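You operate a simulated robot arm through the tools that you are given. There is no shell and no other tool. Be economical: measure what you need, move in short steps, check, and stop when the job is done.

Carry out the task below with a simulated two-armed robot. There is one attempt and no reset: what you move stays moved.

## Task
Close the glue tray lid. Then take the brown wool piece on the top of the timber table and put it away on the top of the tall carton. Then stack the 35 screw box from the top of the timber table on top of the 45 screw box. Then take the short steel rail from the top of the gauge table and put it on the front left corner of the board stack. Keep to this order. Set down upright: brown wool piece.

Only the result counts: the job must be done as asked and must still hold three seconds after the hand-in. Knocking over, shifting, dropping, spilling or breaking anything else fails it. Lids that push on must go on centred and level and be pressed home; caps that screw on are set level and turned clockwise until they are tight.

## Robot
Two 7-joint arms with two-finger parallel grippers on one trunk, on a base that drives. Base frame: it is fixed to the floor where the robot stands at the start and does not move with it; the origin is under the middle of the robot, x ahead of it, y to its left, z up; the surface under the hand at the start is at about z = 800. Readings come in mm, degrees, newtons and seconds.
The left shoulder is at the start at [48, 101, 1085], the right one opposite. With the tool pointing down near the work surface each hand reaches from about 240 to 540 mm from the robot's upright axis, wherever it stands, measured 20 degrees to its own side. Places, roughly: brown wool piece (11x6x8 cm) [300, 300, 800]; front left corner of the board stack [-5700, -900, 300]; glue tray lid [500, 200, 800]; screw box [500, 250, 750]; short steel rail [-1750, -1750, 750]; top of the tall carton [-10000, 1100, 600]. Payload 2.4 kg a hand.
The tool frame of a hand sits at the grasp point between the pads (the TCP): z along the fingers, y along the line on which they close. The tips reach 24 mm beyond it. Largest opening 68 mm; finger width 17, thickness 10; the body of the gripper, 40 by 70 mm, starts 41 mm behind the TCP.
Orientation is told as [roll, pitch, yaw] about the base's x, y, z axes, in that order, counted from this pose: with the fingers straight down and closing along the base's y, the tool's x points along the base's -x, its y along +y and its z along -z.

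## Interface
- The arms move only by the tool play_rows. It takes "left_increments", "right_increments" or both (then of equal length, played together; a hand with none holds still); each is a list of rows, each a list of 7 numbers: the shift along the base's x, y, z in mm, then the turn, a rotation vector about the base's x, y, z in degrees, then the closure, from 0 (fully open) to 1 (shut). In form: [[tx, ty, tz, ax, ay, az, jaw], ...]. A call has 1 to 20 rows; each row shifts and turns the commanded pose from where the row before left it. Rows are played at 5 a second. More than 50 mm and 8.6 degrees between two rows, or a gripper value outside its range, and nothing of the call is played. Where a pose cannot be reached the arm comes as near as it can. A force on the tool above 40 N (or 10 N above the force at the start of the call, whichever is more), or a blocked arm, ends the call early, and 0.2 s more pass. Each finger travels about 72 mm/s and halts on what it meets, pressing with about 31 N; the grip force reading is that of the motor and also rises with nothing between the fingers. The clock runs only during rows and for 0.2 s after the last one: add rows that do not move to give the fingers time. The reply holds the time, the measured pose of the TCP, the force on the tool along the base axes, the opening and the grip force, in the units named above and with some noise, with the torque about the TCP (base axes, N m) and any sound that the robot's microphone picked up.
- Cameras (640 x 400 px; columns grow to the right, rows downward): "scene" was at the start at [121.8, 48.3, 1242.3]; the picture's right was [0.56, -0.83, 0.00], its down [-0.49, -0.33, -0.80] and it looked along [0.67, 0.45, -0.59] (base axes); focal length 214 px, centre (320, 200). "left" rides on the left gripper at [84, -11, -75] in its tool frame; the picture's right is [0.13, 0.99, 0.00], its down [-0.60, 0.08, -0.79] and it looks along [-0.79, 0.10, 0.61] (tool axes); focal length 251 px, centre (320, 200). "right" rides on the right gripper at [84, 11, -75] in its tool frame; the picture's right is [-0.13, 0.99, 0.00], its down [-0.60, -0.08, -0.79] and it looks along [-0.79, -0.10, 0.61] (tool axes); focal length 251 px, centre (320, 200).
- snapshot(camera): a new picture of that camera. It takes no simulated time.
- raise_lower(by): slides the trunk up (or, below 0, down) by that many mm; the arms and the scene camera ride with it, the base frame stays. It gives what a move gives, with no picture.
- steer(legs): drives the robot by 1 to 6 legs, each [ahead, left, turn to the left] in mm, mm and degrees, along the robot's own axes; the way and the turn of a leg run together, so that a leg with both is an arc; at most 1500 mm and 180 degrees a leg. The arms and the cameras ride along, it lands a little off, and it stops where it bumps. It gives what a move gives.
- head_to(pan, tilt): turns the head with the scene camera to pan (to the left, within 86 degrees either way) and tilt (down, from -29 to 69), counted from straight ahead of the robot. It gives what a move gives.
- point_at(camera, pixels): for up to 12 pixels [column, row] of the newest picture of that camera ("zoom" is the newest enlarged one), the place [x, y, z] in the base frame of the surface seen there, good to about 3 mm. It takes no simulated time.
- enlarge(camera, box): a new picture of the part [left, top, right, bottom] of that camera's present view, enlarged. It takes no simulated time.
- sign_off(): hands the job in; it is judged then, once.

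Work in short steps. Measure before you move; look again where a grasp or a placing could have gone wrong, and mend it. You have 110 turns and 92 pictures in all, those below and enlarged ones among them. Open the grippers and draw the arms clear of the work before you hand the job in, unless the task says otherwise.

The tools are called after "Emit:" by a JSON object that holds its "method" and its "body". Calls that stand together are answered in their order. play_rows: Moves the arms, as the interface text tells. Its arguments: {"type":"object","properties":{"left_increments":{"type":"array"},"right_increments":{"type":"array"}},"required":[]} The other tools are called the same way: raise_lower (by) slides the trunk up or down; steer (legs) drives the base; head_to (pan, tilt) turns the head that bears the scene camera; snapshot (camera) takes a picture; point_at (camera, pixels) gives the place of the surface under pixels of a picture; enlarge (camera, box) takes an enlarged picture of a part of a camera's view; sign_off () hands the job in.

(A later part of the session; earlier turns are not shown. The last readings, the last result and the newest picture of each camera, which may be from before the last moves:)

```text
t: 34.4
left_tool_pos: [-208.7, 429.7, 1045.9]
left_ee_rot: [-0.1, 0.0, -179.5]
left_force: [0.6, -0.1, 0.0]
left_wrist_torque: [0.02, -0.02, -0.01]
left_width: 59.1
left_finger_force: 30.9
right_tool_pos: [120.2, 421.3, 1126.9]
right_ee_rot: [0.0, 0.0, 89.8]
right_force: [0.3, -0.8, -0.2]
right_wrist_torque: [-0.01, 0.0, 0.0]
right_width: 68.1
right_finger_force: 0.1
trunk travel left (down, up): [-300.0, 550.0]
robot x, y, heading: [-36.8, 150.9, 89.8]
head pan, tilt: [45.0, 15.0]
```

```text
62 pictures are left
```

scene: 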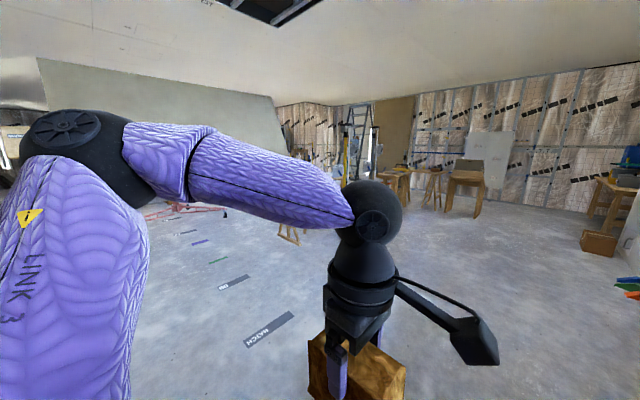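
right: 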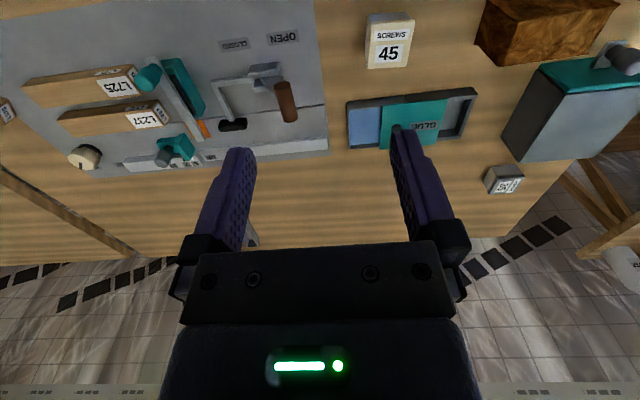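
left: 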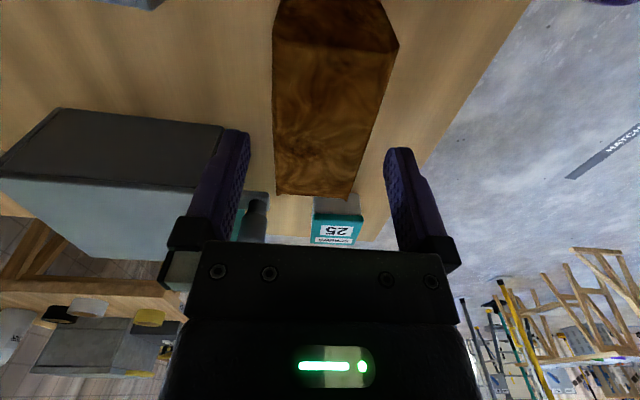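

I turn to face -x (heading 180) and look straight ahead.

Emit:
{"method": "steer", "body": {"legs": [[0, 0, 90]]}}

Emit:
{"method": "head_to", "body": {"pan": 0, "tilt": 12}}

Emit:
{"method": "snapshot", "body": {"camera": "scene"}}

```text
t: 38.6
left_tool_pos: [-319.8, -18.0, 1046.4]
left_ee_rot: [-0.2, -0.1, -89.9]
left_force: [-0.3, 0.5, -0.9]
left_wrist_torque: [0.01, -0.02, -0.03]
left_width: 58.9
left_finger_force: 30.9
right_tool_pos: [-311.7, 312.1, 1126.7]
right_ee_rot: [0.0, 0.0, 179.5]
right_force: [-0.1, 0.1, 0.3]
right_wrist_torque: [0.01, 0.0, 0.01]
right_width: 68.0
right_finger_force: 0.1
trunk travel left (down, up): [-300.0, 550.0]
robot x, y, heading: [-38.4, 151.0, 179.5]
head pan, tilt: [45.0, 15.0]
```

```text
t: 39.7
left_tool_pos: [-319.7, -18.4, 1046.7]
left_ee_rot: [-0.1, -0.2, -89.8]
left_force: [0.3, 0.3, 0.0]
left_wrist_torque: [0.0, 0.01, 0.01]
left_width: 59.0
left_finger_force: 30.8
right_tool_pos: [-311.5, 312.0, 1127.0]
right_ee_rot: [0.0, 0.1, 179.4]
right_force: [-0.5, -0.5, -0.5]
right_wrist_torque: [0.01, 0.01, -0.01]
right_width: 68.1
right_finger_force: 0.2
trunk travel left (down, up): [-300.0, 550.0]
robot x, y, heading: [-36.3, 152.8, 179.5]
head pan, tilt: [0.0, 12.0]
```

```text
61 pictures are left
```

scene: 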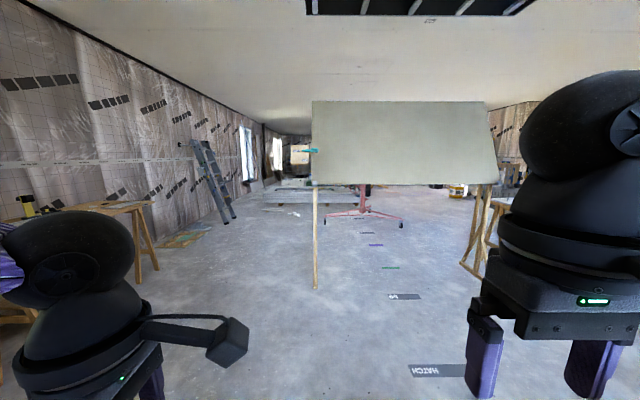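

I enlarge the central area to map the obstacles (panel on stand at 310–495, red lift base at 365,210).

Emit:
{"method": "enlarge", "body": {"camera": "scene", "box": [200, 130, 520, 330]}}

Emit:
{"method": "point_at", "body": {"camera": "zoom", "pixels": [[230, 310], [225, 100], [240, 100], [325, 170], [405, 185], [590, 100], [575, 130], [530, 260], [330, 135], [150, 125], [100, 110], [515, 115]]}}

Emit:
{"method": "point_at", "body": {"camera": "scene", "pixels": [[313, 103], [485, 103], [315, 183], [220, 215], [140, 280], [150, 205], [300, 150], [285, 180], [250, 160], [455, 190], [320, 195], [500, 180]]}}

```text
2.00 times, centred on (360, 230) of scene
```

zoom: 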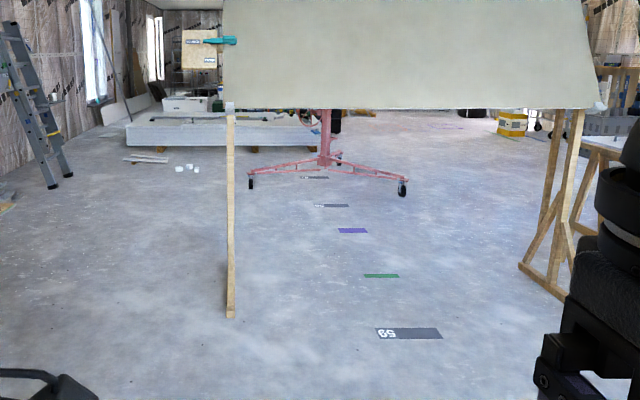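

```text
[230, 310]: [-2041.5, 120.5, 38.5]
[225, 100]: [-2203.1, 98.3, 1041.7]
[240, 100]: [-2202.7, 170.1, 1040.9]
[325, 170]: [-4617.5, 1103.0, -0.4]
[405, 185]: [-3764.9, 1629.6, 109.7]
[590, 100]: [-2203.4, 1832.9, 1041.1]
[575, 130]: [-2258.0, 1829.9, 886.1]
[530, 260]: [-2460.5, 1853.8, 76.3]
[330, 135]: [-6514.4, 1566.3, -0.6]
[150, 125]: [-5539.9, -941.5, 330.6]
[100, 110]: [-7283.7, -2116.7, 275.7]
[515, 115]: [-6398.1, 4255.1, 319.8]
```

```text
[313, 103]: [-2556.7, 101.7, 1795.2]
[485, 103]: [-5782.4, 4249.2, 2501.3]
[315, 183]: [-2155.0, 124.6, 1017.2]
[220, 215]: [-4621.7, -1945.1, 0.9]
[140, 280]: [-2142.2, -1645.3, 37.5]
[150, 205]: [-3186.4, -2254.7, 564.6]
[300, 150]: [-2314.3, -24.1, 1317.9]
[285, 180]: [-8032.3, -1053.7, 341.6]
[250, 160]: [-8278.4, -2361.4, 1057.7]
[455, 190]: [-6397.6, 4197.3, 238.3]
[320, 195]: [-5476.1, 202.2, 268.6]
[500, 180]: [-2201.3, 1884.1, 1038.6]
```

The leaning panel spans y≈100–1840 around x≈-2200; the corridor between it and the gauge table (y≈-1645) is free. I drive diagonally to y≈-800 and then past the panel.

Emit:
{"method": "steer", "body": {"legs": [[750, 475, 0], [750, 475, 0], [1300, 0, 0]]}}

Emit:
{"method": "snapshot", "body": {"camera": "scene"}}

```text
t: 54.8
left_tool_pos: [-3140.6, -927.2, 1046.2]
left_ee_rot: [-0.1, -0.1, -90.4]
left_force: [0.1, -0.3, -0.2]
left_wrist_torque: [0.01, -0.01, -0.02]
left_width: 59.1
left_finger_force: 30.7
right_tool_pos: [-3127.2, -598.5, 1127.7]
right_ee_rot: [0.0, 0.0, 179.0]
right_force: [0.0, -0.2, 0.8]
right_wrist_torque: [0.0, -0.01, -0.01]
right_width: 68.1
right_finger_force: 0.0
trunk travel left (down, up): [-300.0, 550.0]
robot x, y, heading: [-2857.5, -765.8, 178.9]
head pan, tilt: [0.0, 12.0]
```

```text
59 pictures are left
```

scene: 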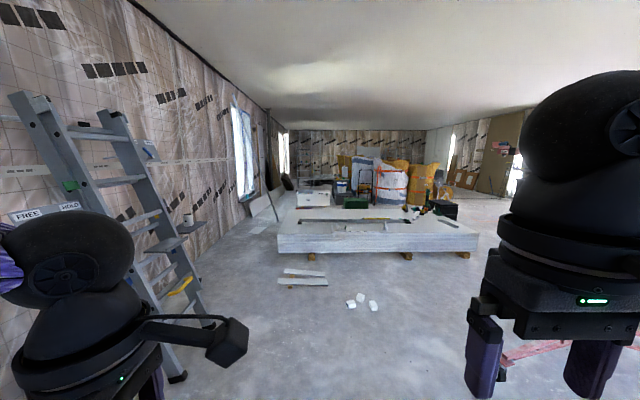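

Past the panel now. I measure the stack and floor items and pan right to see the lift.

Emit:
{"method": "point_at", "body": {"camera": "scene", "pixels": [[278, 252], [278, 236], [477, 250], [477, 235], [300, 211], [420, 208], [375, 310], [305, 280], [520, 340], [350, 300], [440, 225], [180, 375]]}}

Emit:
{"method": "head_to", "body": {"pan": -35, "tilt": 15}}

Emit:
{"method": "snapshot", "body": {"camera": "scene"}}

```text
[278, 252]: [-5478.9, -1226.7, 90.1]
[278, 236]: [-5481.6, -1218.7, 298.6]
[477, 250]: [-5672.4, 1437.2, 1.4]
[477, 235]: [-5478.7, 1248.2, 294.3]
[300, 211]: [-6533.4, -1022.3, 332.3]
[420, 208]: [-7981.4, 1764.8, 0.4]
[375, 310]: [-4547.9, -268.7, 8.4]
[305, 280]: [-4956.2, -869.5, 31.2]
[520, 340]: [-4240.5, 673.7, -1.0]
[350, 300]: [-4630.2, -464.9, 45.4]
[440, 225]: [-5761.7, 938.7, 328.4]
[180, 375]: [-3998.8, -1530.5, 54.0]
```

```text
t: 55.9
left_tool_pos: [-3139.8, -928.5, 1046.2]
left_ee_rot: [-0.2, -0.1, -90.4]
left_force: [0.1, -0.1, 0.8]
left_wrist_torque: [0.02, -0.02, 0.03]
left_width: 58.6
left_finger_force: 31.3
right_tool_pos: [-3127.3, -597.6, 1127.0]
right_ee_rot: [-0.1, -0.1, 179.0]
right_force: [-0.2, 0.3, 1.2]
right_wrist_torque: [0.02, 0.0, -0.02]
right_width: 68.3
right_finger_force: 0.1
trunk travel left (down, up): [-300.0, 550.0]
robot x, y, heading: [-2856.8, -765.0, 179.0]
head pan, tilt: [-35.0, 15.0]
```

```text
58 pictures are left
```

scene: 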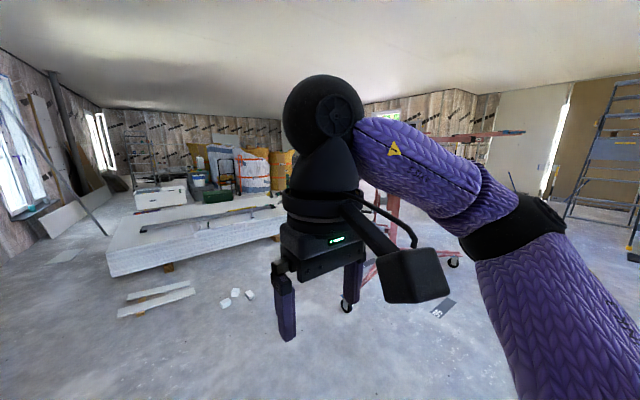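

I measure the lift's wheels and the free floor around the stack's right end.

Emit:
{"method": "point_at", "body": {"camera": "scene", "pixels": [[346, 307], [453, 263], [395, 215], [370, 275], [280, 232], [440, 305], [370, 300], [420, 255], [265, 225], [265, 160], [225, 165], [160, 200]]}}

Emit:
{"method": "enlarge", "body": {"camera": "scene", "box": [100, 100, 420, 300]}}

```text
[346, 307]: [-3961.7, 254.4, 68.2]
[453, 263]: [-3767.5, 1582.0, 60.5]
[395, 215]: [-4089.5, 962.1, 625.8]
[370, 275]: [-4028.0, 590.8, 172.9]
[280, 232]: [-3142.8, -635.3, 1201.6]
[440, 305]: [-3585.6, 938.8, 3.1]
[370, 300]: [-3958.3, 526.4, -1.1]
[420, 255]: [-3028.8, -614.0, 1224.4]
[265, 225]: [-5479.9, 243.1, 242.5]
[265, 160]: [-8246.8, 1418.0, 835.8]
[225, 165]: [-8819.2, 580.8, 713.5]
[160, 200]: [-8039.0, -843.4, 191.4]
```

```text
2.00 times, centred on (260, 200) of scene
```

zoom: 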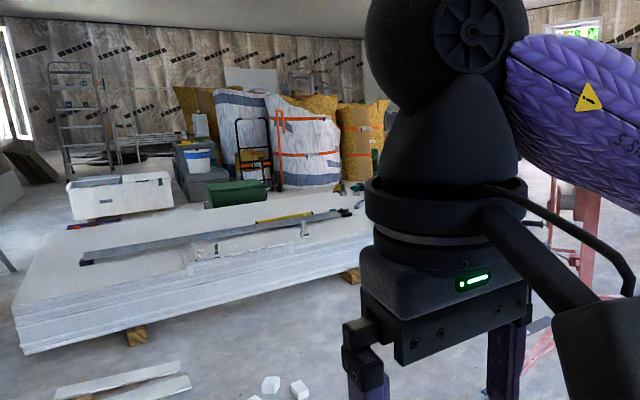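

The carton (direction ≈ zoom (292,130)) hides behind the white sack. I check the lift's overhead arms and third wheel before choosing the passage right of the stack.

Emit:
{"method": "head_to", "body": {"pan": -70, "tilt": 12}}

Emit:
{"method": "snapshot", "body": {"camera": "scene"}}

Emit:
{"method": "point_at", "body": {"camera": "scene", "pixels": [[210, 130], [260, 135], [300, 130], [240, 200]]}}

```text
t: 56.9
left_tool_pos: [-3139.4, -928.3, 1046.2]
left_ee_rot: [-0.1, -0.1, -90.3]
left_force: [-0.2, 0.4, 0.3]
left_wrist_torque: [0.02, -0.04, -0.01]
left_width: 59.2
left_finger_force: 30.6
right_tool_pos: [-3126.9, -598.8, 1127.8]
right_ee_rot: [0.0, 0.0, 178.9]
right_force: [0.4, 1.1, -0.3]
right_wrist_torque: [0.03, -0.01, 0.01]
right_width: 67.9
right_finger_force: 0.0
trunk travel left (down, up): [-300.0, 550.0]
robot x, y, heading: [-2861.3, -766.5, 178.8]
head pan, tilt: [-70.0, 12.0]
```

```text
56 pictures are left
```

scene: 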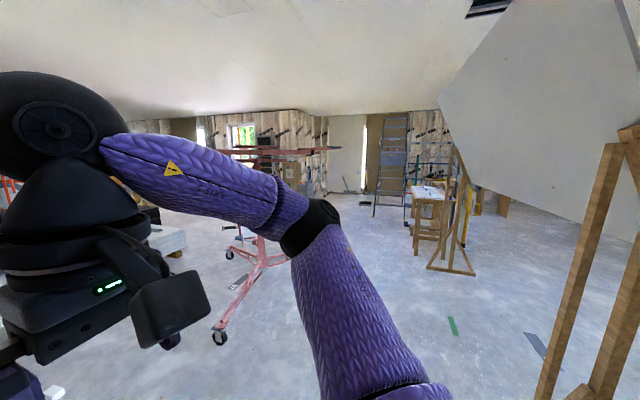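

```text
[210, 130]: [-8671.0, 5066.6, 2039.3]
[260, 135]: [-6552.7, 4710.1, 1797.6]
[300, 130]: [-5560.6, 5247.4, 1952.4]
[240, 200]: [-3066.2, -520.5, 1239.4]
```

Measuring lift wheels and top arms in this view.

Emit:
{"method": "point_at", "body": {"camera": "scene", "pixels": [[219, 338], [230, 255], [245, 237], [330, 149], [225, 149], [250, 158], [168, 340], [180, 238], [252, 285], [285, 155], [265, 258]]}}

```text
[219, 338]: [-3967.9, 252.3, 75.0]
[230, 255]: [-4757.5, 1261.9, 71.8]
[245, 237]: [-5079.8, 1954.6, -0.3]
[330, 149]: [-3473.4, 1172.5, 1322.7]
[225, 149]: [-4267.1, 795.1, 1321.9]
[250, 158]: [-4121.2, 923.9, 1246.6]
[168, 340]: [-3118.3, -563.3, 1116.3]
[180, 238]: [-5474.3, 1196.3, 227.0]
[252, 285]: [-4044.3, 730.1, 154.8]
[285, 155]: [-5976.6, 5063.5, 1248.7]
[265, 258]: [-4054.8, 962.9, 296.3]
```

The third wheel is at (-4757,1262), leaving ~720 mm to the stack. I go diagonally between the first wheel (-3965,250) and the white chunks (-4550,-270), then recheck.

Emit:
{"method": "steer", "body": {"legs": [[707, -365, 0], [707, -365, 0]]}}

```text
t: 65.0
left_tool_pos: [-4546.8, -170.1, 1046.4]
left_ee_rot: [-0.1, -0.1, -90.0]
left_force: [0.0, -0.1, 0.1]
left_wrist_torque: [0.05, -0.03, -0.01]
left_width: 58.9
left_finger_force: 30.7
right_tool_pos: [-4535.5, 159.2, 1127.5]
right_ee_rot: [0.0, -0.1, 179.2]
right_force: [0.4, 0.1, 0.0]
right_wrist_torque: [-0.01, 0.03, -0.01]
right_width: 68.0
right_finger_force: 0.1
trunk travel left (down, up): [-300.0, 550.0]
robot x, y, heading: [-4264.5, -2.8, 179.0]
head pan, tilt: [-70.0, 12.0]
```

On target; I continue between the lift and the stack, then look ahead.

Emit:
{"method": "steer", "body": {"legs": [[552, -590, 0], [320, -390, 0], [0, -900, 0]]}}

Emit:
{"method": "head_to", "body": {"pan": -10, "tilt": 12}}

Emit:
{"method": "snapshot", "body": {"camera": "scene"}}

```text
t: 76.3
left_tool_pos: [-5396.4, 1726.6, 1046.8]
left_ee_rot: [-0.1, 0.0, -89.7]
left_force: [0.2, 0.2, -0.2]
left_wrist_torque: [-0.03, 0.01, 0.01]
left_width: 59.1
left_finger_force: 31.1
right_tool_pos: [-5388.8, 2055.9, 1127.1]
right_ee_rot: [0.0, -0.1, 179.6]
right_force: [0.1, 0.0, 0.8]
right_wrist_torque: [-0.01, 0.01, 0.02]
right_width: 68.1
right_finger_force: 0.1
trunk travel left (down, up): [-300.0, 550.0]
robot x, y, heading: [-5117.1, 1891.1, 179.4]
head pan, tilt: [-70.0, 12.0]
```

```text
t: 77.6
left_tool_pos: [-5397.0, 1726.4, 1046.1]
left_ee_rot: [-0.1, -0.1, -89.7]
left_force: [-0.4, -0.3, 0.4]
left_wrist_torque: [-0.02, 0.0, 0.01]
left_width: 58.7
left_finger_force: 31.1
right_tool_pos: [-5389.8, 2056.0, 1127.2]
right_ee_rot: [0.0, -0.1, 179.5]
right_force: [0.9, -0.4, 0.1]
right_wrist_torque: [0.01, -0.01, 0.0]
right_width: 68.1
right_finger_force: 0.0
trunk travel left (down, up): [-300.0, 550.0]
robot x, y, heading: [-5115.4, 1893.2, 179.4]
head pan, tilt: [-10.0, 12.0]
```

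```text
55 pictures are left
```

scene: 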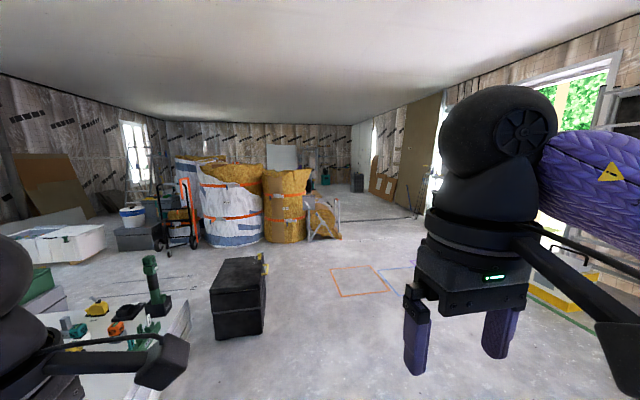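

I measure obstacles here: black box (238,290), sacks (235,200),(285,205),(322,215), orange square on the floor, far items.

Emit:
{"method": "point_at", "body": {"camera": "scene", "pixels": [[215, 338], [262, 325], [265, 265], [235, 220], [285, 230], [325, 225], [340, 235], [358, 185], [325, 180], [283, 155], [180, 320], [340, 290]]}}

Emit:
{"method": "enlarge", "body": {"camera": "scene", "box": [160, 120, 416, 280]}}

```text
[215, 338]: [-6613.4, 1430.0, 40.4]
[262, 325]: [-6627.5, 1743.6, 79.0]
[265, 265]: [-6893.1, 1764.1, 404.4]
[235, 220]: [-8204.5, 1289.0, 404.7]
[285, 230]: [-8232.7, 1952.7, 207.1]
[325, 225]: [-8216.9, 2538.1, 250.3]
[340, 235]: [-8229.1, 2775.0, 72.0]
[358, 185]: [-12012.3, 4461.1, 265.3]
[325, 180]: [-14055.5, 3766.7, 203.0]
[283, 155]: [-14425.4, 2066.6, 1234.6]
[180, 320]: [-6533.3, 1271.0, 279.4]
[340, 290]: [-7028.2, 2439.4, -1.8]
```

```text
2.50 times, centred on (288, 200) of scene
```

zoom: 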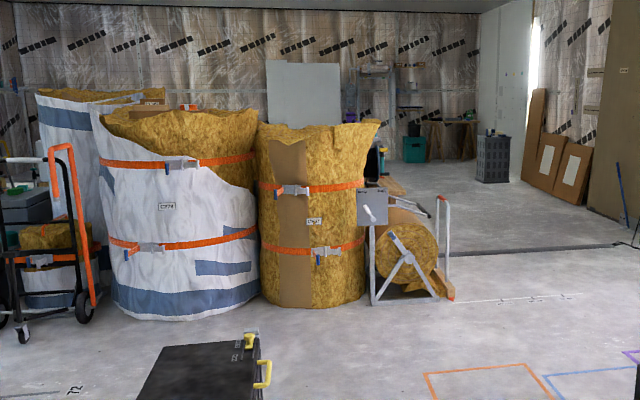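

I go around the sacks' right end (machine at y≈2400–2780, x≈-8230): drive to about (-7000,3300), then on to x≈-8700 and look left.

Emit:
{"method": "steer", "body": {"legs": [[942, -700, 0], [942, -700, 0], [1000, 0, 0]]}}

Emit:
{"method": "head_to", "body": {"pan": 25, "tilt": 15}}

Emit:
{"method": "snapshot", "body": {"camera": "scene"}}

```text
t: 93.9
left_tool_pos: [-8270.3, 3114.9, 1045.9]
left_ee_rot: [-0.1, -0.1, -88.9]
left_force: [0.1, -0.8, -0.5]
left_wrist_torque: [-0.01, -0.04, 0.0]
left_width: 59.0
left_finger_force: 31.2
right_tool_pos: [-8268.1, 3445.0, 1126.2]
right_ee_rot: [-0.1, 0.0, -179.7]
right_force: [-0.1, 0.0, 0.0]
right_wrist_torque: [0.03, 0.01, -0.04]
right_width: 68.1
right_finger_force: 0.0
trunk travel left (down, up): [-300.0, 550.0]
robot x, y, heading: [-7992.2, 3292.7, -179.5]
head pan, tilt: [-10.0, 12.0]
```

```text
t: 94.9
left_tool_pos: [-8270.3, 3114.9, 1046.2]
left_ee_rot: [-0.2, -0.1, -89.0]
left_force: [0.2, -0.5, -0.3]
left_wrist_torque: [-0.01, -0.02, -0.01]
left_width: 59.0
left_finger_force: 31.0
right_tool_pos: [-8266.6, 3444.5, 1127.3]
right_ee_rot: [-0.1, 0.0, -179.6]
right_force: [-0.1, 0.0, 0.4]
right_wrist_torque: [0.0, -0.03, 0.0]
right_width: 68.2
right_finger_force: 0.1
trunk travel left (down, up): [-300.0, 550.0]
robot x, y, heading: [-7993.5, 3286.5, -179.8]
head pan, tilt: [25.0, 15.0]
```

```text
53 pictures are left
```

scene: 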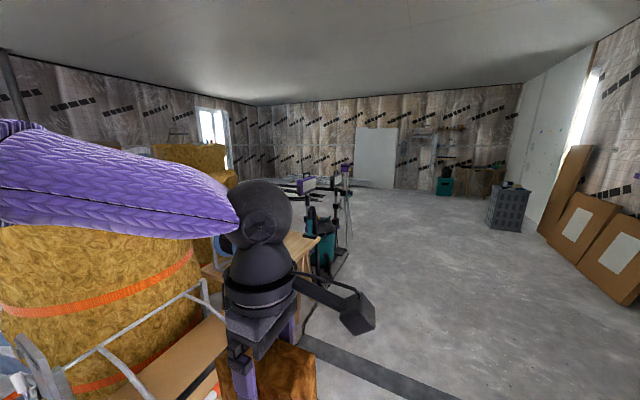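

I measure the dark floor strip (380,372), the table (300,240) and the teal cart (330,270).

Emit:
{"method": "point_at", "body": {"camera": "scene", "pixels": [[380, 372], [395, 375], [330, 345], [300, 240], [315, 240], [340, 275], [345, 220], [300, 185], [210, 270], [270, 190], [340, 190], [310, 225]]}}

Emit:
{"method": "enlarge", "body": {"camera": "scene", "box": [180, 140, 420, 290]}}

```text
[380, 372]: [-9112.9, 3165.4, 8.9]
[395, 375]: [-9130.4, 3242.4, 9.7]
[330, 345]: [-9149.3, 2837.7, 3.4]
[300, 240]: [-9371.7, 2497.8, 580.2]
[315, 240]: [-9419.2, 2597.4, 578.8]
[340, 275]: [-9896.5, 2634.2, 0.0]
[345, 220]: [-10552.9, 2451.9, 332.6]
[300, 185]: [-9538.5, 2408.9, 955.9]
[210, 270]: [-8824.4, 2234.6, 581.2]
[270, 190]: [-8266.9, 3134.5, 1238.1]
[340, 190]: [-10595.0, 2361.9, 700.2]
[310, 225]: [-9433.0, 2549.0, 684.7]
```

```text
2.67 times, centred on (300, 215) of scene
```

zoom: 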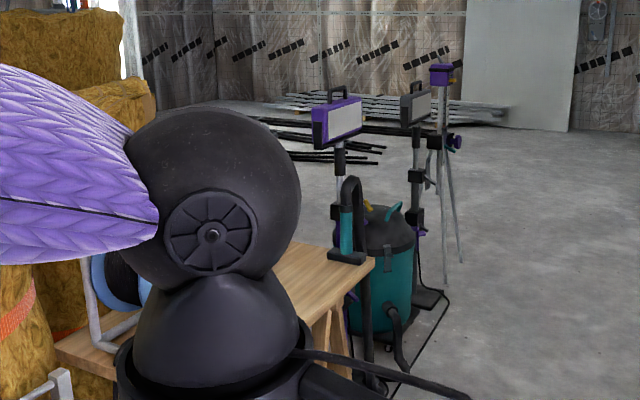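

The strip is ~9 mm high at x≈-9120. I drive ahead and then look to the left.

Emit:
{"method": "steer", "body": {"legs": [[1300, -200, 0], [1000, 0, 0]]}}

Emit:
{"method": "head_to", "body": {"pan": 65, "tilt": 15}}

Emit:
{"method": "snapshot", "body": {"camera": "scene"}}

```text
t: 106.2
left_tool_pos: [-10572.3, 3289.1, 1045.8]
left_ee_rot: [-0.1, -0.1, -88.5]
left_force: [-0.4, -0.1, 0.4]
left_wrist_torque: [-0.04, 0.02, 0.01]
left_width: 59.0
left_finger_force: 31.1
right_tool_pos: [-10568.6, 3617.1, 1127.3]
right_ee_rot: [0.0, 0.0, -179.3]
right_force: [0.8, 0.3, -0.1]
right_wrist_torque: [0.02, -0.03, -0.02]
right_width: 68.0
right_finger_force: 0.1
trunk travel left (down, up): [-300.0, 550.0]
robot x, y, heading: [-10296.2, 3461.6, -179.2]
head pan, tilt: [25.0, 15.0]
```

```text
t: 107.3
left_tool_pos: [-10571.3, 3289.7, 1046.1]
left_ee_rot: [-0.1, -0.1, -88.7]
left_force: [0.5, -0.4, -0.4]
left_wrist_torque: [-0.02, 0.02, 0.0]
left_width: 59.0
left_finger_force: 30.5
right_tool_pos: [-10568.2, 3617.9, 1127.7]
right_ee_rot: [0.0, -0.1, -179.3]
right_force: [0.3, 0.5, 0.4]
right_wrist_torque: [-0.01, -0.03, 0.01]
right_width: 68.0
right_finger_force: 0.0
trunk travel left (down, up): [-300.0, 550.0]
robot x, y, heading: [-10294.6, 3460.3, -179.5]
head pan, tilt: [65.0, 15.0]
```

```text
51 pictures are left
```

scene: 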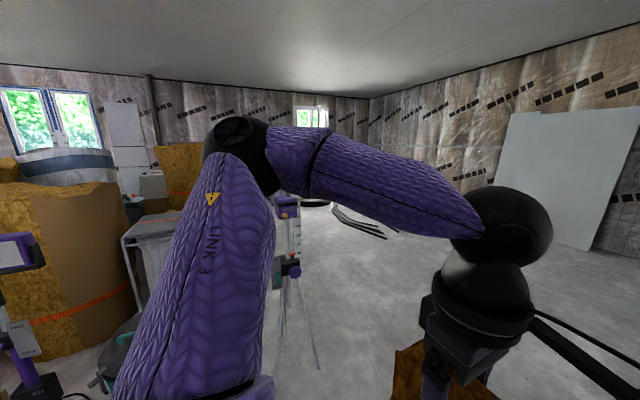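

I turn 90° left to face -y for an unobstructed view.

Emit:
{"method": "steer", "body": {"legs": [[0, 0, 90]]}}

Emit:
{"method": "head_to", "body": {"pan": 0, "tilt": 18}}

Emit:
{"method": "snapshot", "body": {"camera": "scene"}}

```text
t: 111.5
left_tool_pos: [-10120.4, 3185.8, 1045.2]
left_ee_rot: [-0.2, -0.1, 1.5]
left_force: [0.2, -0.4, -0.2]
left_wrist_torque: [0.02, 0.0, 0.0]
left_width: 59.0
left_finger_force: 31.1
right_tool_pos: [-10449.8, 3188.2, 1126.4]
right_ee_rot: [-0.1, 0.0, -89.2]
right_force: [0.1, 0.9, 0.3]
right_wrist_torque: [-0.03, 0.01, 0.0]
right_width: 68.2
right_finger_force: 0.1
trunk travel left (down, up): [-300.0, 550.0]
robot x, y, heading: [-10294.3, 3460.7, -89.1]
head pan, tilt: [65.0, 15.0]
```

```text
t: 112.9
left_tool_pos: [-10121.5, 3185.9, 1046.8]
left_ee_rot: [0.0, -0.1, 1.5]
left_force: [-0.8, 0.0, 1.0]
left_wrist_torque: [0.02, -0.01, 0.02]
left_width: 58.6
left_finger_force: 30.5
right_tool_pos: [-10450.6, 3188.6, 1127.8]
right_ee_rot: [0.1, 0.0, -89.2]
right_force: [0.0, -0.3, -0.5]
right_wrist_torque: [0.01, 0.01, -0.01]
right_width: 67.9
right_finger_force: 0.1
trunk travel left (down, up): [-300.0, 550.0]
robot x, y, heading: [-10296.1, 3459.8, -89.2]
head pan, tilt: [0.0, 18.0]
```

```text
50 pictures are left
```

scene: 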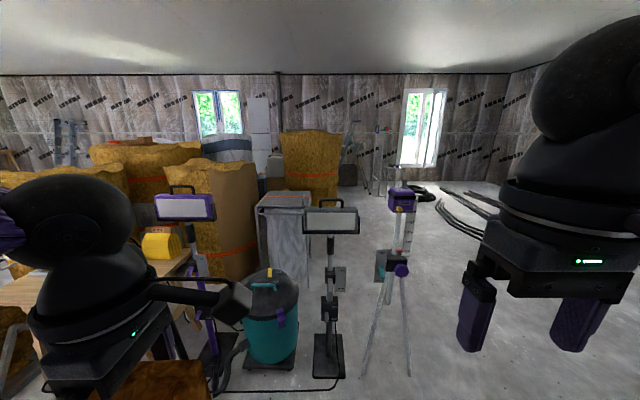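

I measure the grey box (285,200), the lamp, vacuum and tripod.

Emit:
{"method": "point_at", "body": {"camera": "scene", "pixels": [[285, 203], [265, 200], [305, 195], [285, 240], [330, 370], [270, 350], [340, 215], [390, 370], [410, 370], [400, 195], [235, 230], [205, 360]]}}

Emit:
{"method": "enlarge", "body": {"camera": "scene", "box": [150, 120, 470, 320]}}

```text
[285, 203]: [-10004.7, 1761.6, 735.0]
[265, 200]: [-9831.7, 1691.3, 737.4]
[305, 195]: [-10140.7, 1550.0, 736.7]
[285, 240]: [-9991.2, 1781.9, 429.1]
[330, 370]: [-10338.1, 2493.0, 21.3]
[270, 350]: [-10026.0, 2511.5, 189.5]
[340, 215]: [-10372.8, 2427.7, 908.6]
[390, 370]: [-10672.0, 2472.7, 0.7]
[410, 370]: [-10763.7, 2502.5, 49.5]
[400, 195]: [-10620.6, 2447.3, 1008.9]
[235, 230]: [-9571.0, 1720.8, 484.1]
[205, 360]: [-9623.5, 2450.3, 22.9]
```

```text
2.00 times, centred on (310, 220) of scene
```

zoom: 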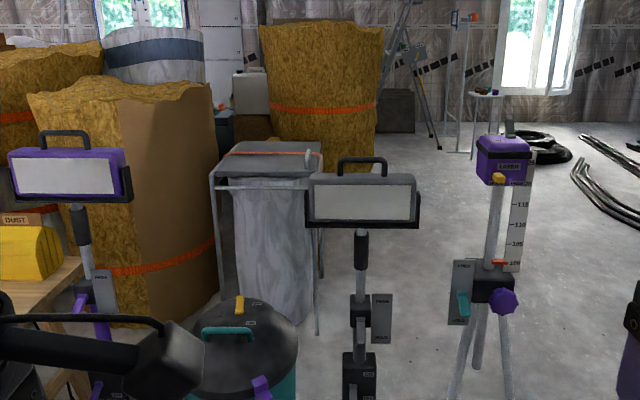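

I measure the things behind the bin: brown box (250,128 zoom), white box (250,90), sack (325,80).

Emit:
{"method": "point_at", "body": {"camera": "zoom", "pixels": [[250, 128], [250, 90], [325, 80], [325, 130], [395, 110], [285, 148], [345, 148], [222, 130], [265, 136], [312, 150], [380, 165], [440, 185]]}}

```text
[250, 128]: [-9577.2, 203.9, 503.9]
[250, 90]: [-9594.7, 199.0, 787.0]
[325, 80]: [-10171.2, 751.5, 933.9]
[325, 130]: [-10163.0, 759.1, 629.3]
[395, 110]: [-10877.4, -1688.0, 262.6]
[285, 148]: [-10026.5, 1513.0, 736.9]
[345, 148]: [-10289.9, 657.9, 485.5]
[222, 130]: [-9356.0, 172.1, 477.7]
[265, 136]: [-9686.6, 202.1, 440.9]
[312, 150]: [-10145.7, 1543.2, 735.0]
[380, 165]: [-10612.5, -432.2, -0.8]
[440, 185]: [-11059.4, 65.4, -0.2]
```

The carton must be hidden between the bin (back y≈1510) and the sack (front y≈750). I shift to x≈-11150 to round the tripod and look again.

Emit:
{"method": "point_at", "body": {"camera": "scene", "pixels": [[440, 215], [437, 226], [470, 237], [420, 195], [450, 260]]}}

Emit:
{"method": "steer", "body": {"legs": [[0, -850, 0], [900, 0, 0]]}}

Emit:
{"method": "head_to", "body": {"pan": 30, "tilt": 20}}

Emit:
{"method": "snapshot", "body": {"camera": "scene"}}

```text
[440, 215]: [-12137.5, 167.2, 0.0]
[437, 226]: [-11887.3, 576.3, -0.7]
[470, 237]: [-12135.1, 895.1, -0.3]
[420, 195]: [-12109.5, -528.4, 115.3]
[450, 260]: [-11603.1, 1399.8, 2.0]
```

```text
t: 121.8
left_tool_pos: [-10960.3, 2274.1, 1046.3]
left_ee_rot: [-0.2, -0.1, 1.2]
left_force: [0.2, -1.2, -0.2]
left_wrist_torque: [-0.02, 0.01, -0.01]
left_width: 58.8
left_finger_force: 30.9
right_tool_pos: [-11290.2, 2277.0, 1126.8]
right_ee_rot: [0.1, 0.0, -89.4]
right_force: [-0.1, -0.6, 0.8]
right_wrist_torque: [0.02, -0.03, 0.0]
right_width: 68.1
right_finger_force: 0.1
trunk travel left (down, up): [-300.0, 550.0]
robot x, y, heading: [-11135.0, 2549.9, -89.8]
head pan, tilt: [0.0, 18.0]
```

```text
t: 122.7
left_tool_pos: [-10960.9, 2274.4, 1046.2]
left_ee_rot: [-0.1, 0.0, 1.2]
left_force: [-0.4, -1.0, -0.8]
left_wrist_torque: [0.01, -0.02, 0.02]
left_width: 58.7
left_finger_force: 31.2
right_tool_pos: [-11290.7, 2277.1, 1126.7]
right_ee_rot: [0.1, 0.0, -89.4]
right_force: [0.1, -0.5, 0.9]
right_wrist_torque: [0.04, -0.02, 0.01]
right_width: 67.9
right_finger_force: 0.1
trunk travel left (down, up): [-300.0, 550.0]
robot x, y, heading: [-11131.8, 2551.5, -89.5]
head pan, tilt: [30.0, 20.0]
```

```text
48 pictures are left
```

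scene: 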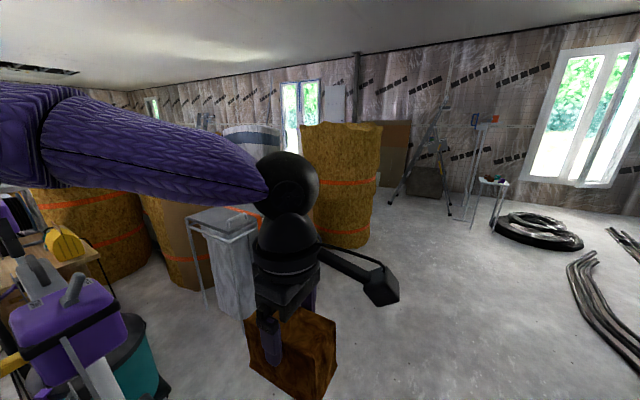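

I drive on to y≈1200 and turn to face +x.

Emit:
{"method": "steer", "body": {"legs": [[1350, 0, 0], [0, 0, 90]]}}

Emit:
{"method": "head_to", "body": {"pan": 0, "tilt": 25}}

Emit:
{"method": "snapshot", "body": {"camera": "scene"}}

```text
t: 133.3
left_tool_pos: [-10844.5, 1361.5, 1047.1]
left_ee_rot: [-0.2, -0.1, 91.2]
left_force: [-0.1, 0.3, 0.4]
left_wrist_torque: [0.0, -0.02, -0.02]
left_width: 58.7
left_finger_force: 31.1
right_tool_pos: [-10847.7, 1031.6, 1126.9]
right_ee_rot: [0.0, 0.1, 0.5]
right_force: [0.6, 0.2, 0.3]
right_wrist_torque: [0.01, 0.04, 0.0]
right_width: 67.7
right_finger_force: 0.0
trunk travel left (down, up): [-300.0, 550.0]
robot x, y, heading: [-11120.4, 1188.7, 0.2]
head pan, tilt: [30.0, 20.0]
```

```text
t: 134.3
left_tool_pos: [-10844.9, 1362.3, 1046.5]
left_ee_rot: [-0.1, 0.0, 91.1]
left_force: [-0.1, -0.3, 0.2]
left_wrist_torque: [-0.01, 0.01, -0.03]
left_width: 59.0
left_finger_force: 30.3
right_tool_pos: [-10848.1, 1031.7, 1127.5]
right_ee_rot: [0.0, 0.1, 0.6]
right_force: [0.0, 0.0, 0.4]
right_wrist_torque: [-0.02, 0.0, 0.01]
right_width: 68.0
right_finger_force: 0.0
trunk travel left (down, up): [-300.0, 550.0]
robot x, y, heading: [-11120.2, 1190.7, 0.4]
head pan, tilt: [0.0, 25.0]
```

```text
47 pictures are left
```

scene: 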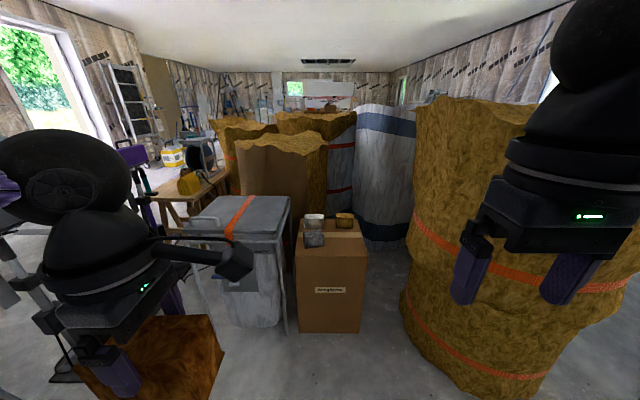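

The tall carton with three small things on top is at (330,270). I measure its top.

Emit:
{"method": "enlarge", "body": {"camera": "scene", "box": [250, 190, 410, 290]}}

Emit:
{"method": "point_at", "body": {"camera": "zoom", "pixels": [[185, 240], [465, 240], [420, 130], [250, 110], [330, 210], [420, 200], [250, 225], [255, 190], [250, 130], [380, 120], [320, 170], [300, 240]]}}

Emit:
{"method": "point_at", "body": {"camera": "scene", "pixels": [[300, 330], [360, 330], [290, 200], [288, 230], [410, 230], [330, 380], [414, 300]]}}

```text
4.00 times, centred on (330, 240) of scene
```

zoom: 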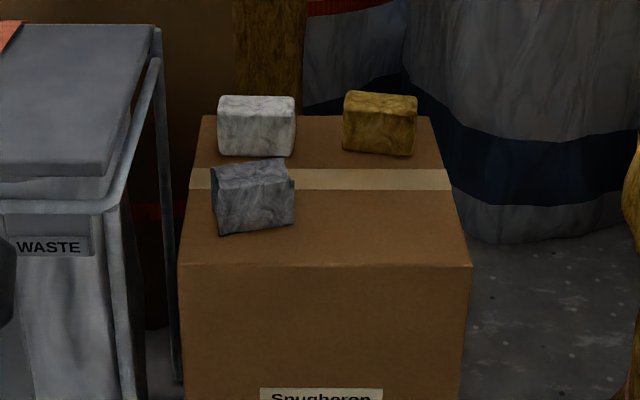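

```text
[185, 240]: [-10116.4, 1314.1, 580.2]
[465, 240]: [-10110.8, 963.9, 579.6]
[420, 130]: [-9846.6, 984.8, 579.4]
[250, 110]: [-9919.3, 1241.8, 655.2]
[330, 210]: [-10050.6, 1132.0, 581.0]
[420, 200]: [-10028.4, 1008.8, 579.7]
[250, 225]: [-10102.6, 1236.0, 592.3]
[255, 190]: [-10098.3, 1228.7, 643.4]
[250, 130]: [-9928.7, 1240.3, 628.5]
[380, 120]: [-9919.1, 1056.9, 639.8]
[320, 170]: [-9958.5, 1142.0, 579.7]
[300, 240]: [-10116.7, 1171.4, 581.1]
```

```text
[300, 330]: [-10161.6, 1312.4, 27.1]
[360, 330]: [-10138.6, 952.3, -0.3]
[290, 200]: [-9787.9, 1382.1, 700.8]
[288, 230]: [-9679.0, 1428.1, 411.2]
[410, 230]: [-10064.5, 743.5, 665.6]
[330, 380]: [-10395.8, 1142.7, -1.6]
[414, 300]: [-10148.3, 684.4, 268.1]
```

Carton top: z≈580, x -10160…-9830, y 950…1315; free area front right around (-10060,1045). I approach to (-10465,1188), turn 40° right (keeps right arm off the sack), then lower the trunk 220.

Emit:
{"method": "steer", "body": {"legs": [[655, 0, 0], [0, 0, -40]]}}

Emit:
{"method": "raise_lower", "body": {"by": -200}}

Emit:
{"method": "head_to", "body": {"pan": 20, "tilt": 50}}

Emit:
{"method": "snapshot", "body": {"camera": "scene"}}

```text
t: 139.8
left_tool_pos: [-10143.7, 1152.6, 1045.9]
left_ee_rot: [-0.2, -0.2, 51.4]
left_force: [0.3, 0.0, 0.0]
left_wrist_torque: [-0.04, 0.02, 0.03]
left_width: 58.7
left_finger_force: 30.9
right_tool_pos: [-10356.1, 899.8, 1126.9]
right_ee_rot: [-0.1, -0.1, -39.4]
right_force: [-0.1, 0.3, -0.2]
right_wrist_torque: [0.01, 0.0, 0.01]
right_width: 68.0
right_finger_force: 0.0
trunk travel left (down, up): [-300.0, 550.0]
robot x, y, heading: [-10468.2, 1192.4, -39.3]
head pan, tilt: [0.0, 25.0]
```

```text
t: 142.0
left_tool_pos: [-10143.8, 1152.5, 846.0]
left_ee_rot: [-0.1, -0.1, 51.4]
left_force: [-0.2, 0.8, -0.4]
left_wrist_torque: [-0.01, 0.0, 0.03]
left_width: 59.3
left_finger_force: 31.1
right_tool_pos: [-10357.8, 900.9, 926.5]
right_ee_rot: [0.0, 0.1, -39.3]
right_force: [-0.3, -0.1, 0.4]
right_wrist_torque: [0.05, -0.04, -0.01]
right_width: 68.0
right_finger_force: 0.0
trunk travel left (down, up): [-100.0, 750.0]
robot x, y, heading: [-10464.4, 1188.8, -39.4]
head pan, tilt: [0.0, 25.0]
```

```text
t: 142.9
left_tool_pos: [-10144.1, 1151.3, 846.4]
left_ee_rot: [-0.1, -0.1, 51.3]
left_force: [0.6, -0.4, 0.1]
left_wrist_torque: [0.02, -0.01, -0.01]
left_width: 58.7
left_finger_force: 30.9
right_tool_pos: [-10356.9, 901.1, 926.1]
right_ee_rot: [0.0, 0.0, -39.3]
right_force: [0.7, -0.5, -0.3]
right_wrist_torque: [-0.01, -0.01, -0.01]
right_width: 68.0
right_finger_force: 0.2
trunk travel left (down, up): [-100.0, 750.0]
robot x, y, heading: [-10466.5, 1198.8, -39.3]
head pan, tilt: [20.0, 50.0]
```

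```text
45 pictures are left
```

scene: 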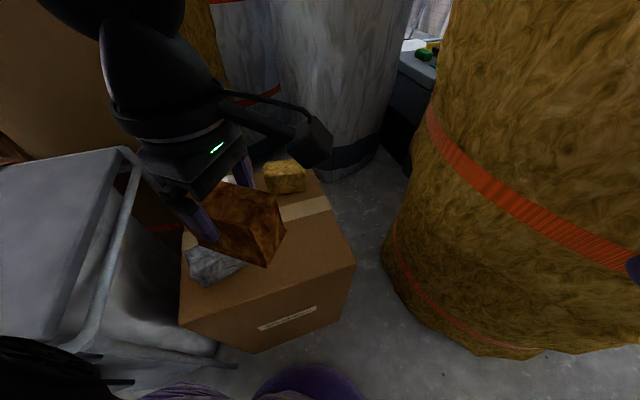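

I move the block over (-10057,1045) while squaring it with the carton.

Emit:
{"method": "play_rows", "body": {"left_increments": [[18, -21, 0, 0, 0, 8, 0.6], [18, -21, 0, 0, 0, 8, 0.6], [18, -21, 0, 0, 0, 8, 0.6], [17, -22, 0, 0, 0, 8, 0.6], [17, -22, 0, 0, 0, 7, 0.6], [0, 0, -40, 0, 0, 0, 0.6], [0, 0, -40, 0, 0, 0, 0.6], [0, 0, -40, 0, 0, 0, 0.6], [0, 0, -40, 0, 0, 0, 0.6], [0, 0, 0, 0, 0, 0, 0.6]]}}

Emit:
{"method": "snapshot", "body": {"camera": "scene"}}

```text
t: 145.1
left_tool_pos: [-10029.4, 1061.2, 692.5]
left_ee_rot: [0.1, -0.2, 90.3]
left_force: [0.4, -0.1, -0.6]
left_wrist_torque: [0.0, 0.02, 0.0]
left_width: 58.7
left_finger_force: 31.6
left hand out of reach, approached as far as the arm can: row 6, 7, 8, 9
right_tool_pos: [-10356.1, 900.7, 928.0]
right_ee_rot: [0.0, 0.0, -39.3]
right_force: [-0.7, -0.2, 0.4]
right_wrist_torque: [0.0, 0.0, -0.02]
right_width: 68.1
right_finger_force: 0.0
trunk travel left (down, up): [-100.0, 750.0]
robot x, y, heading: [-10464.3, 1199.6, -39.4]
head pan, tilt: [20.0, 50.0]
```

```text
44 pictures are left
```

scene: 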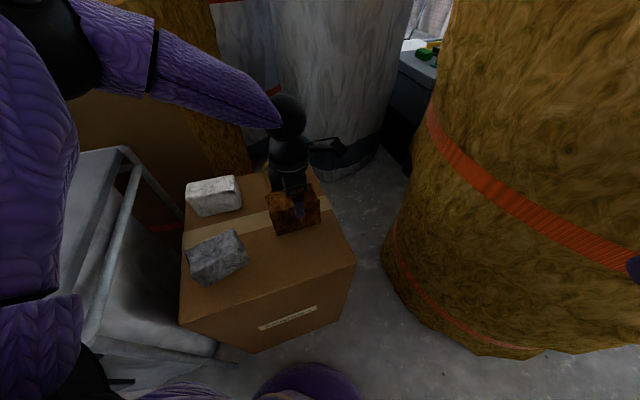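

The arm is at its low limit at z 692 but the spot (x≈-10029, y≈1061) is free; I lower the trunk instead, 58 mm.

Emit:
{"method": "raise_lower", "body": {"by": -58}}

Emit:
{"method": "enlarge", "body": {"camera": "scene", "box": [160, 130, 400, 280]}}

```text
t: 145.7
left_tool_pos: [-10028.8, 1058.8, 656.6]
left_ee_rot: [0.9, -0.3, 90.1]
left_force: [-4.0, 2.2, 13.8]
left_wrist_torque: [0.28, -0.02, 0.11]
left_width: 58.8
left_finger_force: 30.6
right_tool_pos: [-10355.0, 899.0, 892.3]
right_ee_rot: [0.0, 0.4, -39.3]
right_force: [0.7, -0.2, -0.2]
right_wrist_torque: [-0.03, -0.01, 0.0]
right_width: 68.4
right_finger_force: 0.1
trunk travel left (down, up): [-67.0, 782.0]
robot x, y, heading: [-10466.2, 1198.7, -39.3]
head pan, tilt: [20.0, 50.0]
stopped: the force on the tool passed its limit at 78 N (the readings are from after the stop); the commanded pose is now the measured one
```

```text
2.67 times, centred on (280, 205) of scene
```

zoom: 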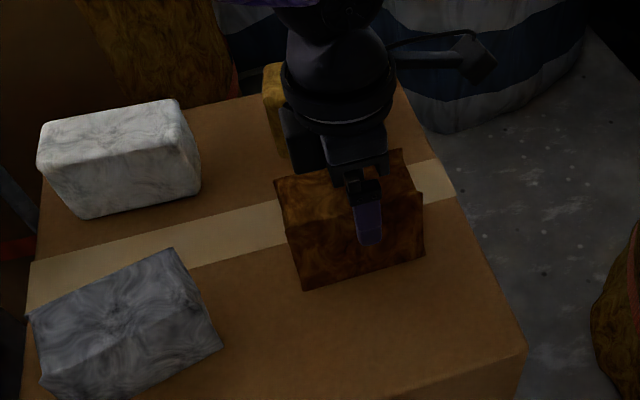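

It stopped on contact at z≈657, higher than expected. I check block top/bottom heights and nearby piece.

Emit:
{"method": "point_at", "body": {"camera": "zoom", "pixels": [[300, 280], [415, 250], [350, 265], [300, 200], [320, 230], [400, 180], [285, 185], [275, 110], [305, 295], [425, 262], [280, 240], [390, 160]]}}

Emit:
{"method": "snapshot", "body": {"camera": "left"}}

```text
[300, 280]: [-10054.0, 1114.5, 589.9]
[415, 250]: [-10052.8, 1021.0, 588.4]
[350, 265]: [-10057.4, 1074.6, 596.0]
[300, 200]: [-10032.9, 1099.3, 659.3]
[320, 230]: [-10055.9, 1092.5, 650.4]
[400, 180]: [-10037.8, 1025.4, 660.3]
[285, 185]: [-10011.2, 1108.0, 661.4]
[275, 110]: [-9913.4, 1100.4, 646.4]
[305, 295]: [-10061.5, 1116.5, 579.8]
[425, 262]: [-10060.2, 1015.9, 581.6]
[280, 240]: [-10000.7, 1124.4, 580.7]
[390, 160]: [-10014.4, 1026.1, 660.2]
```

```text
42 pictures are left
```

left: 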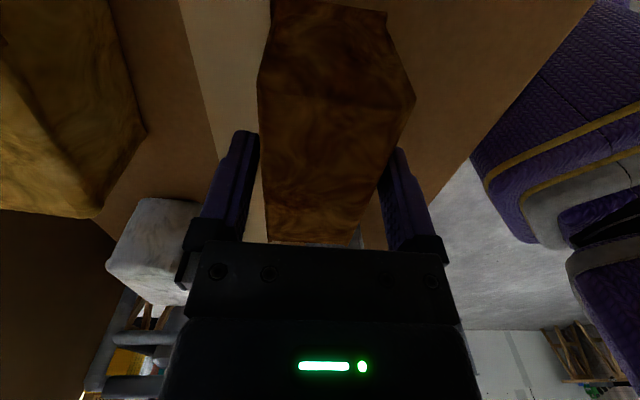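

The block's top is at 660, so it already stands flat on the carton (it had slid in the grip). I open and rise straight up.

Emit:
{"method": "play_rows", "body": {"left_increments": [[0, 0, 0, 0, 0, 0, 0.3], [0, 0, 0, 0, 0, 0, 0], [0, 0, 0, 0, 0, 0, 0], [0, 0, 20, 0, 0, 0, 0], [0, 0, 40, 0, 0, 0, 0], [0, 0, 40, 0, 0, 0, 0], [0, 0, 40, 0, 0, 0, 0], [-35, 35, 0, 0, 0, 0, 0], [-35, 35, 0, 0, 0, 0, 0]]}}

Emit:
{"method": "enlarge", "body": {"camera": "scene", "box": [160, 130, 400, 280]}}

```text
t: 147.7
left_tool_pos: [-10098.4, 1128.5, 796.0]
left_ee_rot: [1.0, -0.4, 90.2]
left_force: [-0.1, 0.7, -0.8]
left_wrist_torque: [-0.01, 0.05, 0.0]
left_width: 67.9
left_finger_force: 0.1
right_tool_pos: [-10355.5, 898.9, 892.4]
right_ee_rot: [0.1, 0.5, -39.2]
right_force: [0.4, 0.2, 0.2]
right_wrist_torque: [0.0, 0.04, -0.01]
right_width: 68.0
right_finger_force: 0.0
trunk travel left (down, up): [-67.0, 782.0]
robot x, y, heading: [-10470.6, 1193.7, -39.3]
head pan, tilt: [20.0, 50.0]
```

```text
2.67 times, centred on (280, 205) of scene
```

zoom: 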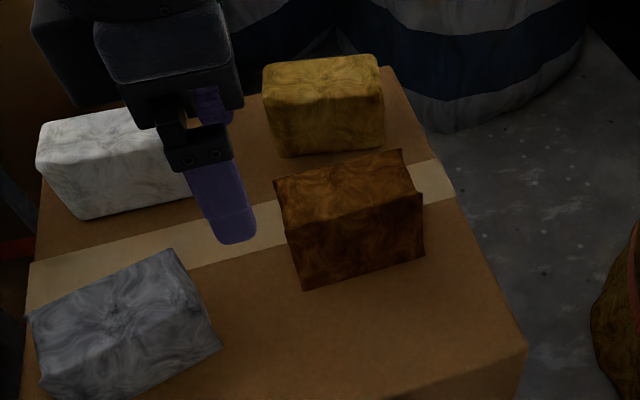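

The wool stands upright and alone. I raise the trunk back, turn to heading 0 and retrace the way (driving with heading 0 throughout).

Emit:
{"method": "raise_lower", "body": {"by": 233}}

Emit:
{"method": "steer", "body": {"legs": [[0, 0, 39.3], [-655, 0, 0], [0, 1350, 0], [0, 920, 0]]}}

Emit:
{"method": "play_rows", "body": {"left_increments": [[0, 0, 10, 0, 0, -8.1, 0], [0, 0, 0, 0, 0, -8.1, 0], [0, 0, 0, 0, 0, -8.1, 0], [0, 0, 0, 0, 0, -8.1, 0], [0, 0, 0, 0, 0, -8.1, 0], [0, 0, 0, 0, 0, -8.1, 0], [0, 0, 0, 0, 0, -8.1, 0], [0, 0, 0, 0, 0, -8.1, 0], [0, 0, 0, 0, 0, -8.1, 0], [0, 0, 0, 0, 0, -8.1, 0], [0, 0, 0, 0, 0, -8.1, 0], [0, 0, 0, 0, 0, -8.1, 0], [0, 0, 0, 0, 0, -8.1, 0], [0, 0, 0, 0, 0, -8.1, 0], [0, 0, 0, 0, 0, -8.1, 0], [0, 0, 0, 0, 0, -8.1, 0]]}}

```text
t: 150.1
left_tool_pos: [-10096.8, 1128.4, 1029.2]
left_ee_rot: [0.9, -0.4, 90.2]
left_force: [0.6, 0.6, 0.2]
left_wrist_torque: [0.0, -0.02, 0.03]
left_width: 68.1
left_finger_force: 0.2
right_tool_pos: [-10355.3, 899.2, 1124.4]
right_ee_rot: [0.0, 0.5, -39.2]
right_force: [-0.3, 0.2, -0.6]
right_wrist_torque: [0.0, 0.01, 0.01]
right_width: 67.9
right_finger_force: 0.0
trunk travel left (down, up): [-300.0, 549.0]
robot x, y, heading: [-10467.0, 1197.4, -39.4]
head pan, tilt: [20.0, 50.0]
```

```text
t: 166.3
left_tool_pos: [-10752.1, 3626.4, 1028.8]
left_ee_rot: [0.9, -0.4, 128.5]
left_force: [0.0, -0.1, 0.5]
left_wrist_torque: [0.0, -0.01, 0.01]
left_width: 68.1
left_finger_force: 0.1
right_tool_pos: [-10814.4, 3285.0, 1126.0]
right_ee_rot: [0.0, 0.4, -1.0]
right_force: [1.2, 0.9, -0.2]
right_wrist_torque: [0.03, 0.02, -0.02]
right_width: 68.1
right_finger_force: 0.1
trunk travel left (down, up): [-300.0, 549.0]
robot x, y, heading: [-11087.9, 3451.9, -1.1]
head pan, tilt: [20.0, 50.0]
```

```text
t: 169.7
left_tool_pos: [-10752.5, 3625.4, 1038.8]
left_ee_rot: [0.9, -0.3, -1.3]
left_force: [-0.1, 0.1, 0.7]
left_wrist_torque: [0.01, -0.01, -0.02]
left_width: 68.0
left_finger_force: 0.0
right_tool_pos: [-10814.2, 3285.2, 1126.1]
right_ee_rot: [0.0, 0.4, -1.1]
right_force: [-0.5, -0.5, 0.2]
right_wrist_torque: [-0.02, -0.01, -0.04]
right_width: 68.0
right_finger_force: 0.0
trunk travel left (down, up): [-300.0, 549.0]
robot x, y, heading: [-11082.5, 3452.5, -1.2]
head pan, tilt: [20.0, 50.0]
```

I drive back: along y≈3290 and then diagonally to (-5117,1890) next to the stack.

Emit:
{"method": "steer", "body": {"legs": [[1085, 20, 1.1], [1300, -160, 0], [1400, 0, 0], [1100, -700, 0], [1083, -700, 0]]}}

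```text
t: 200.2
left_tool_pos: [-4783.5, 2069.2, 1039.0]
left_ee_rot: [0.9, -0.3, 0.3]
left_force: [0.7, -0.2, 0.1]
left_wrist_torque: [0.03, -0.01, 0.02]
left_width: 68.0
left_finger_force: 0.0
right_tool_pos: [-4834.1, 1728.9, 1125.6]
right_ee_rot: [0.0, 0.3, 0.4]
right_force: [1.8, 0.5, 0.8]
right_wrist_torque: [0.01, 0.02, 0.0]
right_width: 68.0
right_finger_force: 0.1
trunk travel left (down, up): [-300.0, 549.0]
robot x, y, heading: [-5111.9, 1883.1, 0.4]
head pan, tilt: [20.0, 50.0]
```

On track. I retrace between stack and lift, past the chunks, to (-2860,-766).

Emit:
{"method": "steer", "body": {"legs": [[0, -883, -0.4], [265, -520, 0], [586, -485, 0], [702, -380, 0], [702, -380, 0], [1320, -40, 0]]}}

```text
t: 207.3
left_tool_pos: [-4558.8, 728.3, 1034.1]
left_ee_rot: [1.2, 1.0, 0.0]
left_force: [15.2, 3.8, -37.7]
left_wrist_torque: [-0.41, 3.0, 0.11]
left_width: 67.9
left_finger_force: 0.0
right_tool_pos: [-4609.4, 387.5, 1126.4]
right_ee_rot: [0.2, 0.4, -0.3]
right_force: [0.6, -0.5, 0.2]
right_wrist_torque: [-0.02, -0.02, 0.01]
right_width: 68.1
right_finger_force: 0.1
trunk travel left (down, up): [-300.0, 549.0]
robot x, y, heading: [-4882.3, 543.9, -0.2]
head pan, tilt: [20.0, 50.0]
stopped in leg 2: the force on the tool passed its limit at 477 N (the readings are from after the stop); the commanded pose is now the measured one
```

Something was hit on the left hand. I look before doing anything.

Emit:
{"method": "head_to", "body": {"pan": 20, "tilt": 15}}

Emit:
{"method": "snapshot", "body": {"camera": "scene"}}

Emit:
{"method": "snapshot", "body": {"camera": "left"}}

```text
t: 208.3
left_tool_pos: [-4558.7, 727.7, 1034.3]
left_ee_rot: [0.9, 0.8, -0.1]
left_force: [-1.8, 2.2, -30.6]
left_wrist_torque: [-0.21, 0.84, 0.08]
left_width: 67.8
left_finger_force: 0.2
right_tool_pos: [-4609.5, 386.6, 1125.4]
right_ee_rot: [0.1, 0.5, -0.3]
right_force: [-0.5, -0.2, 0.7]
right_wrist_torque: [0.03, 0.01, 0.0]
right_width: 68.1
right_finger_force: 0.1
trunk travel left (down, up): [-300.0, 549.0]
robot x, y, heading: [-4883.5, 541.3, -0.0]
head pan, tilt: [20.0, 15.0]
```

```text
40 pictures are left
```

scene: 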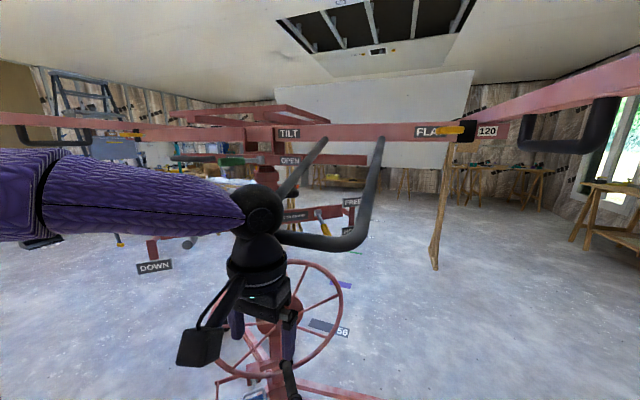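

```text
39 pictures are left
```

left: 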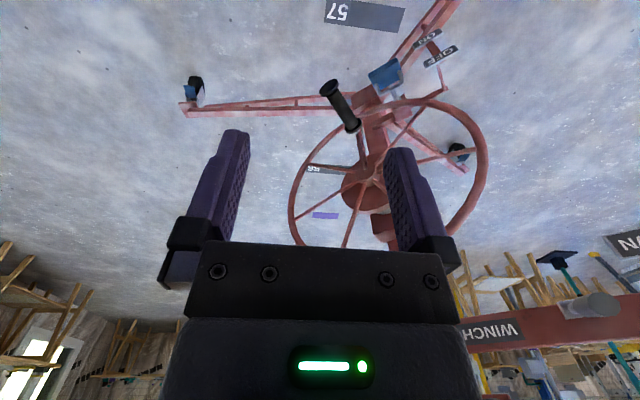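

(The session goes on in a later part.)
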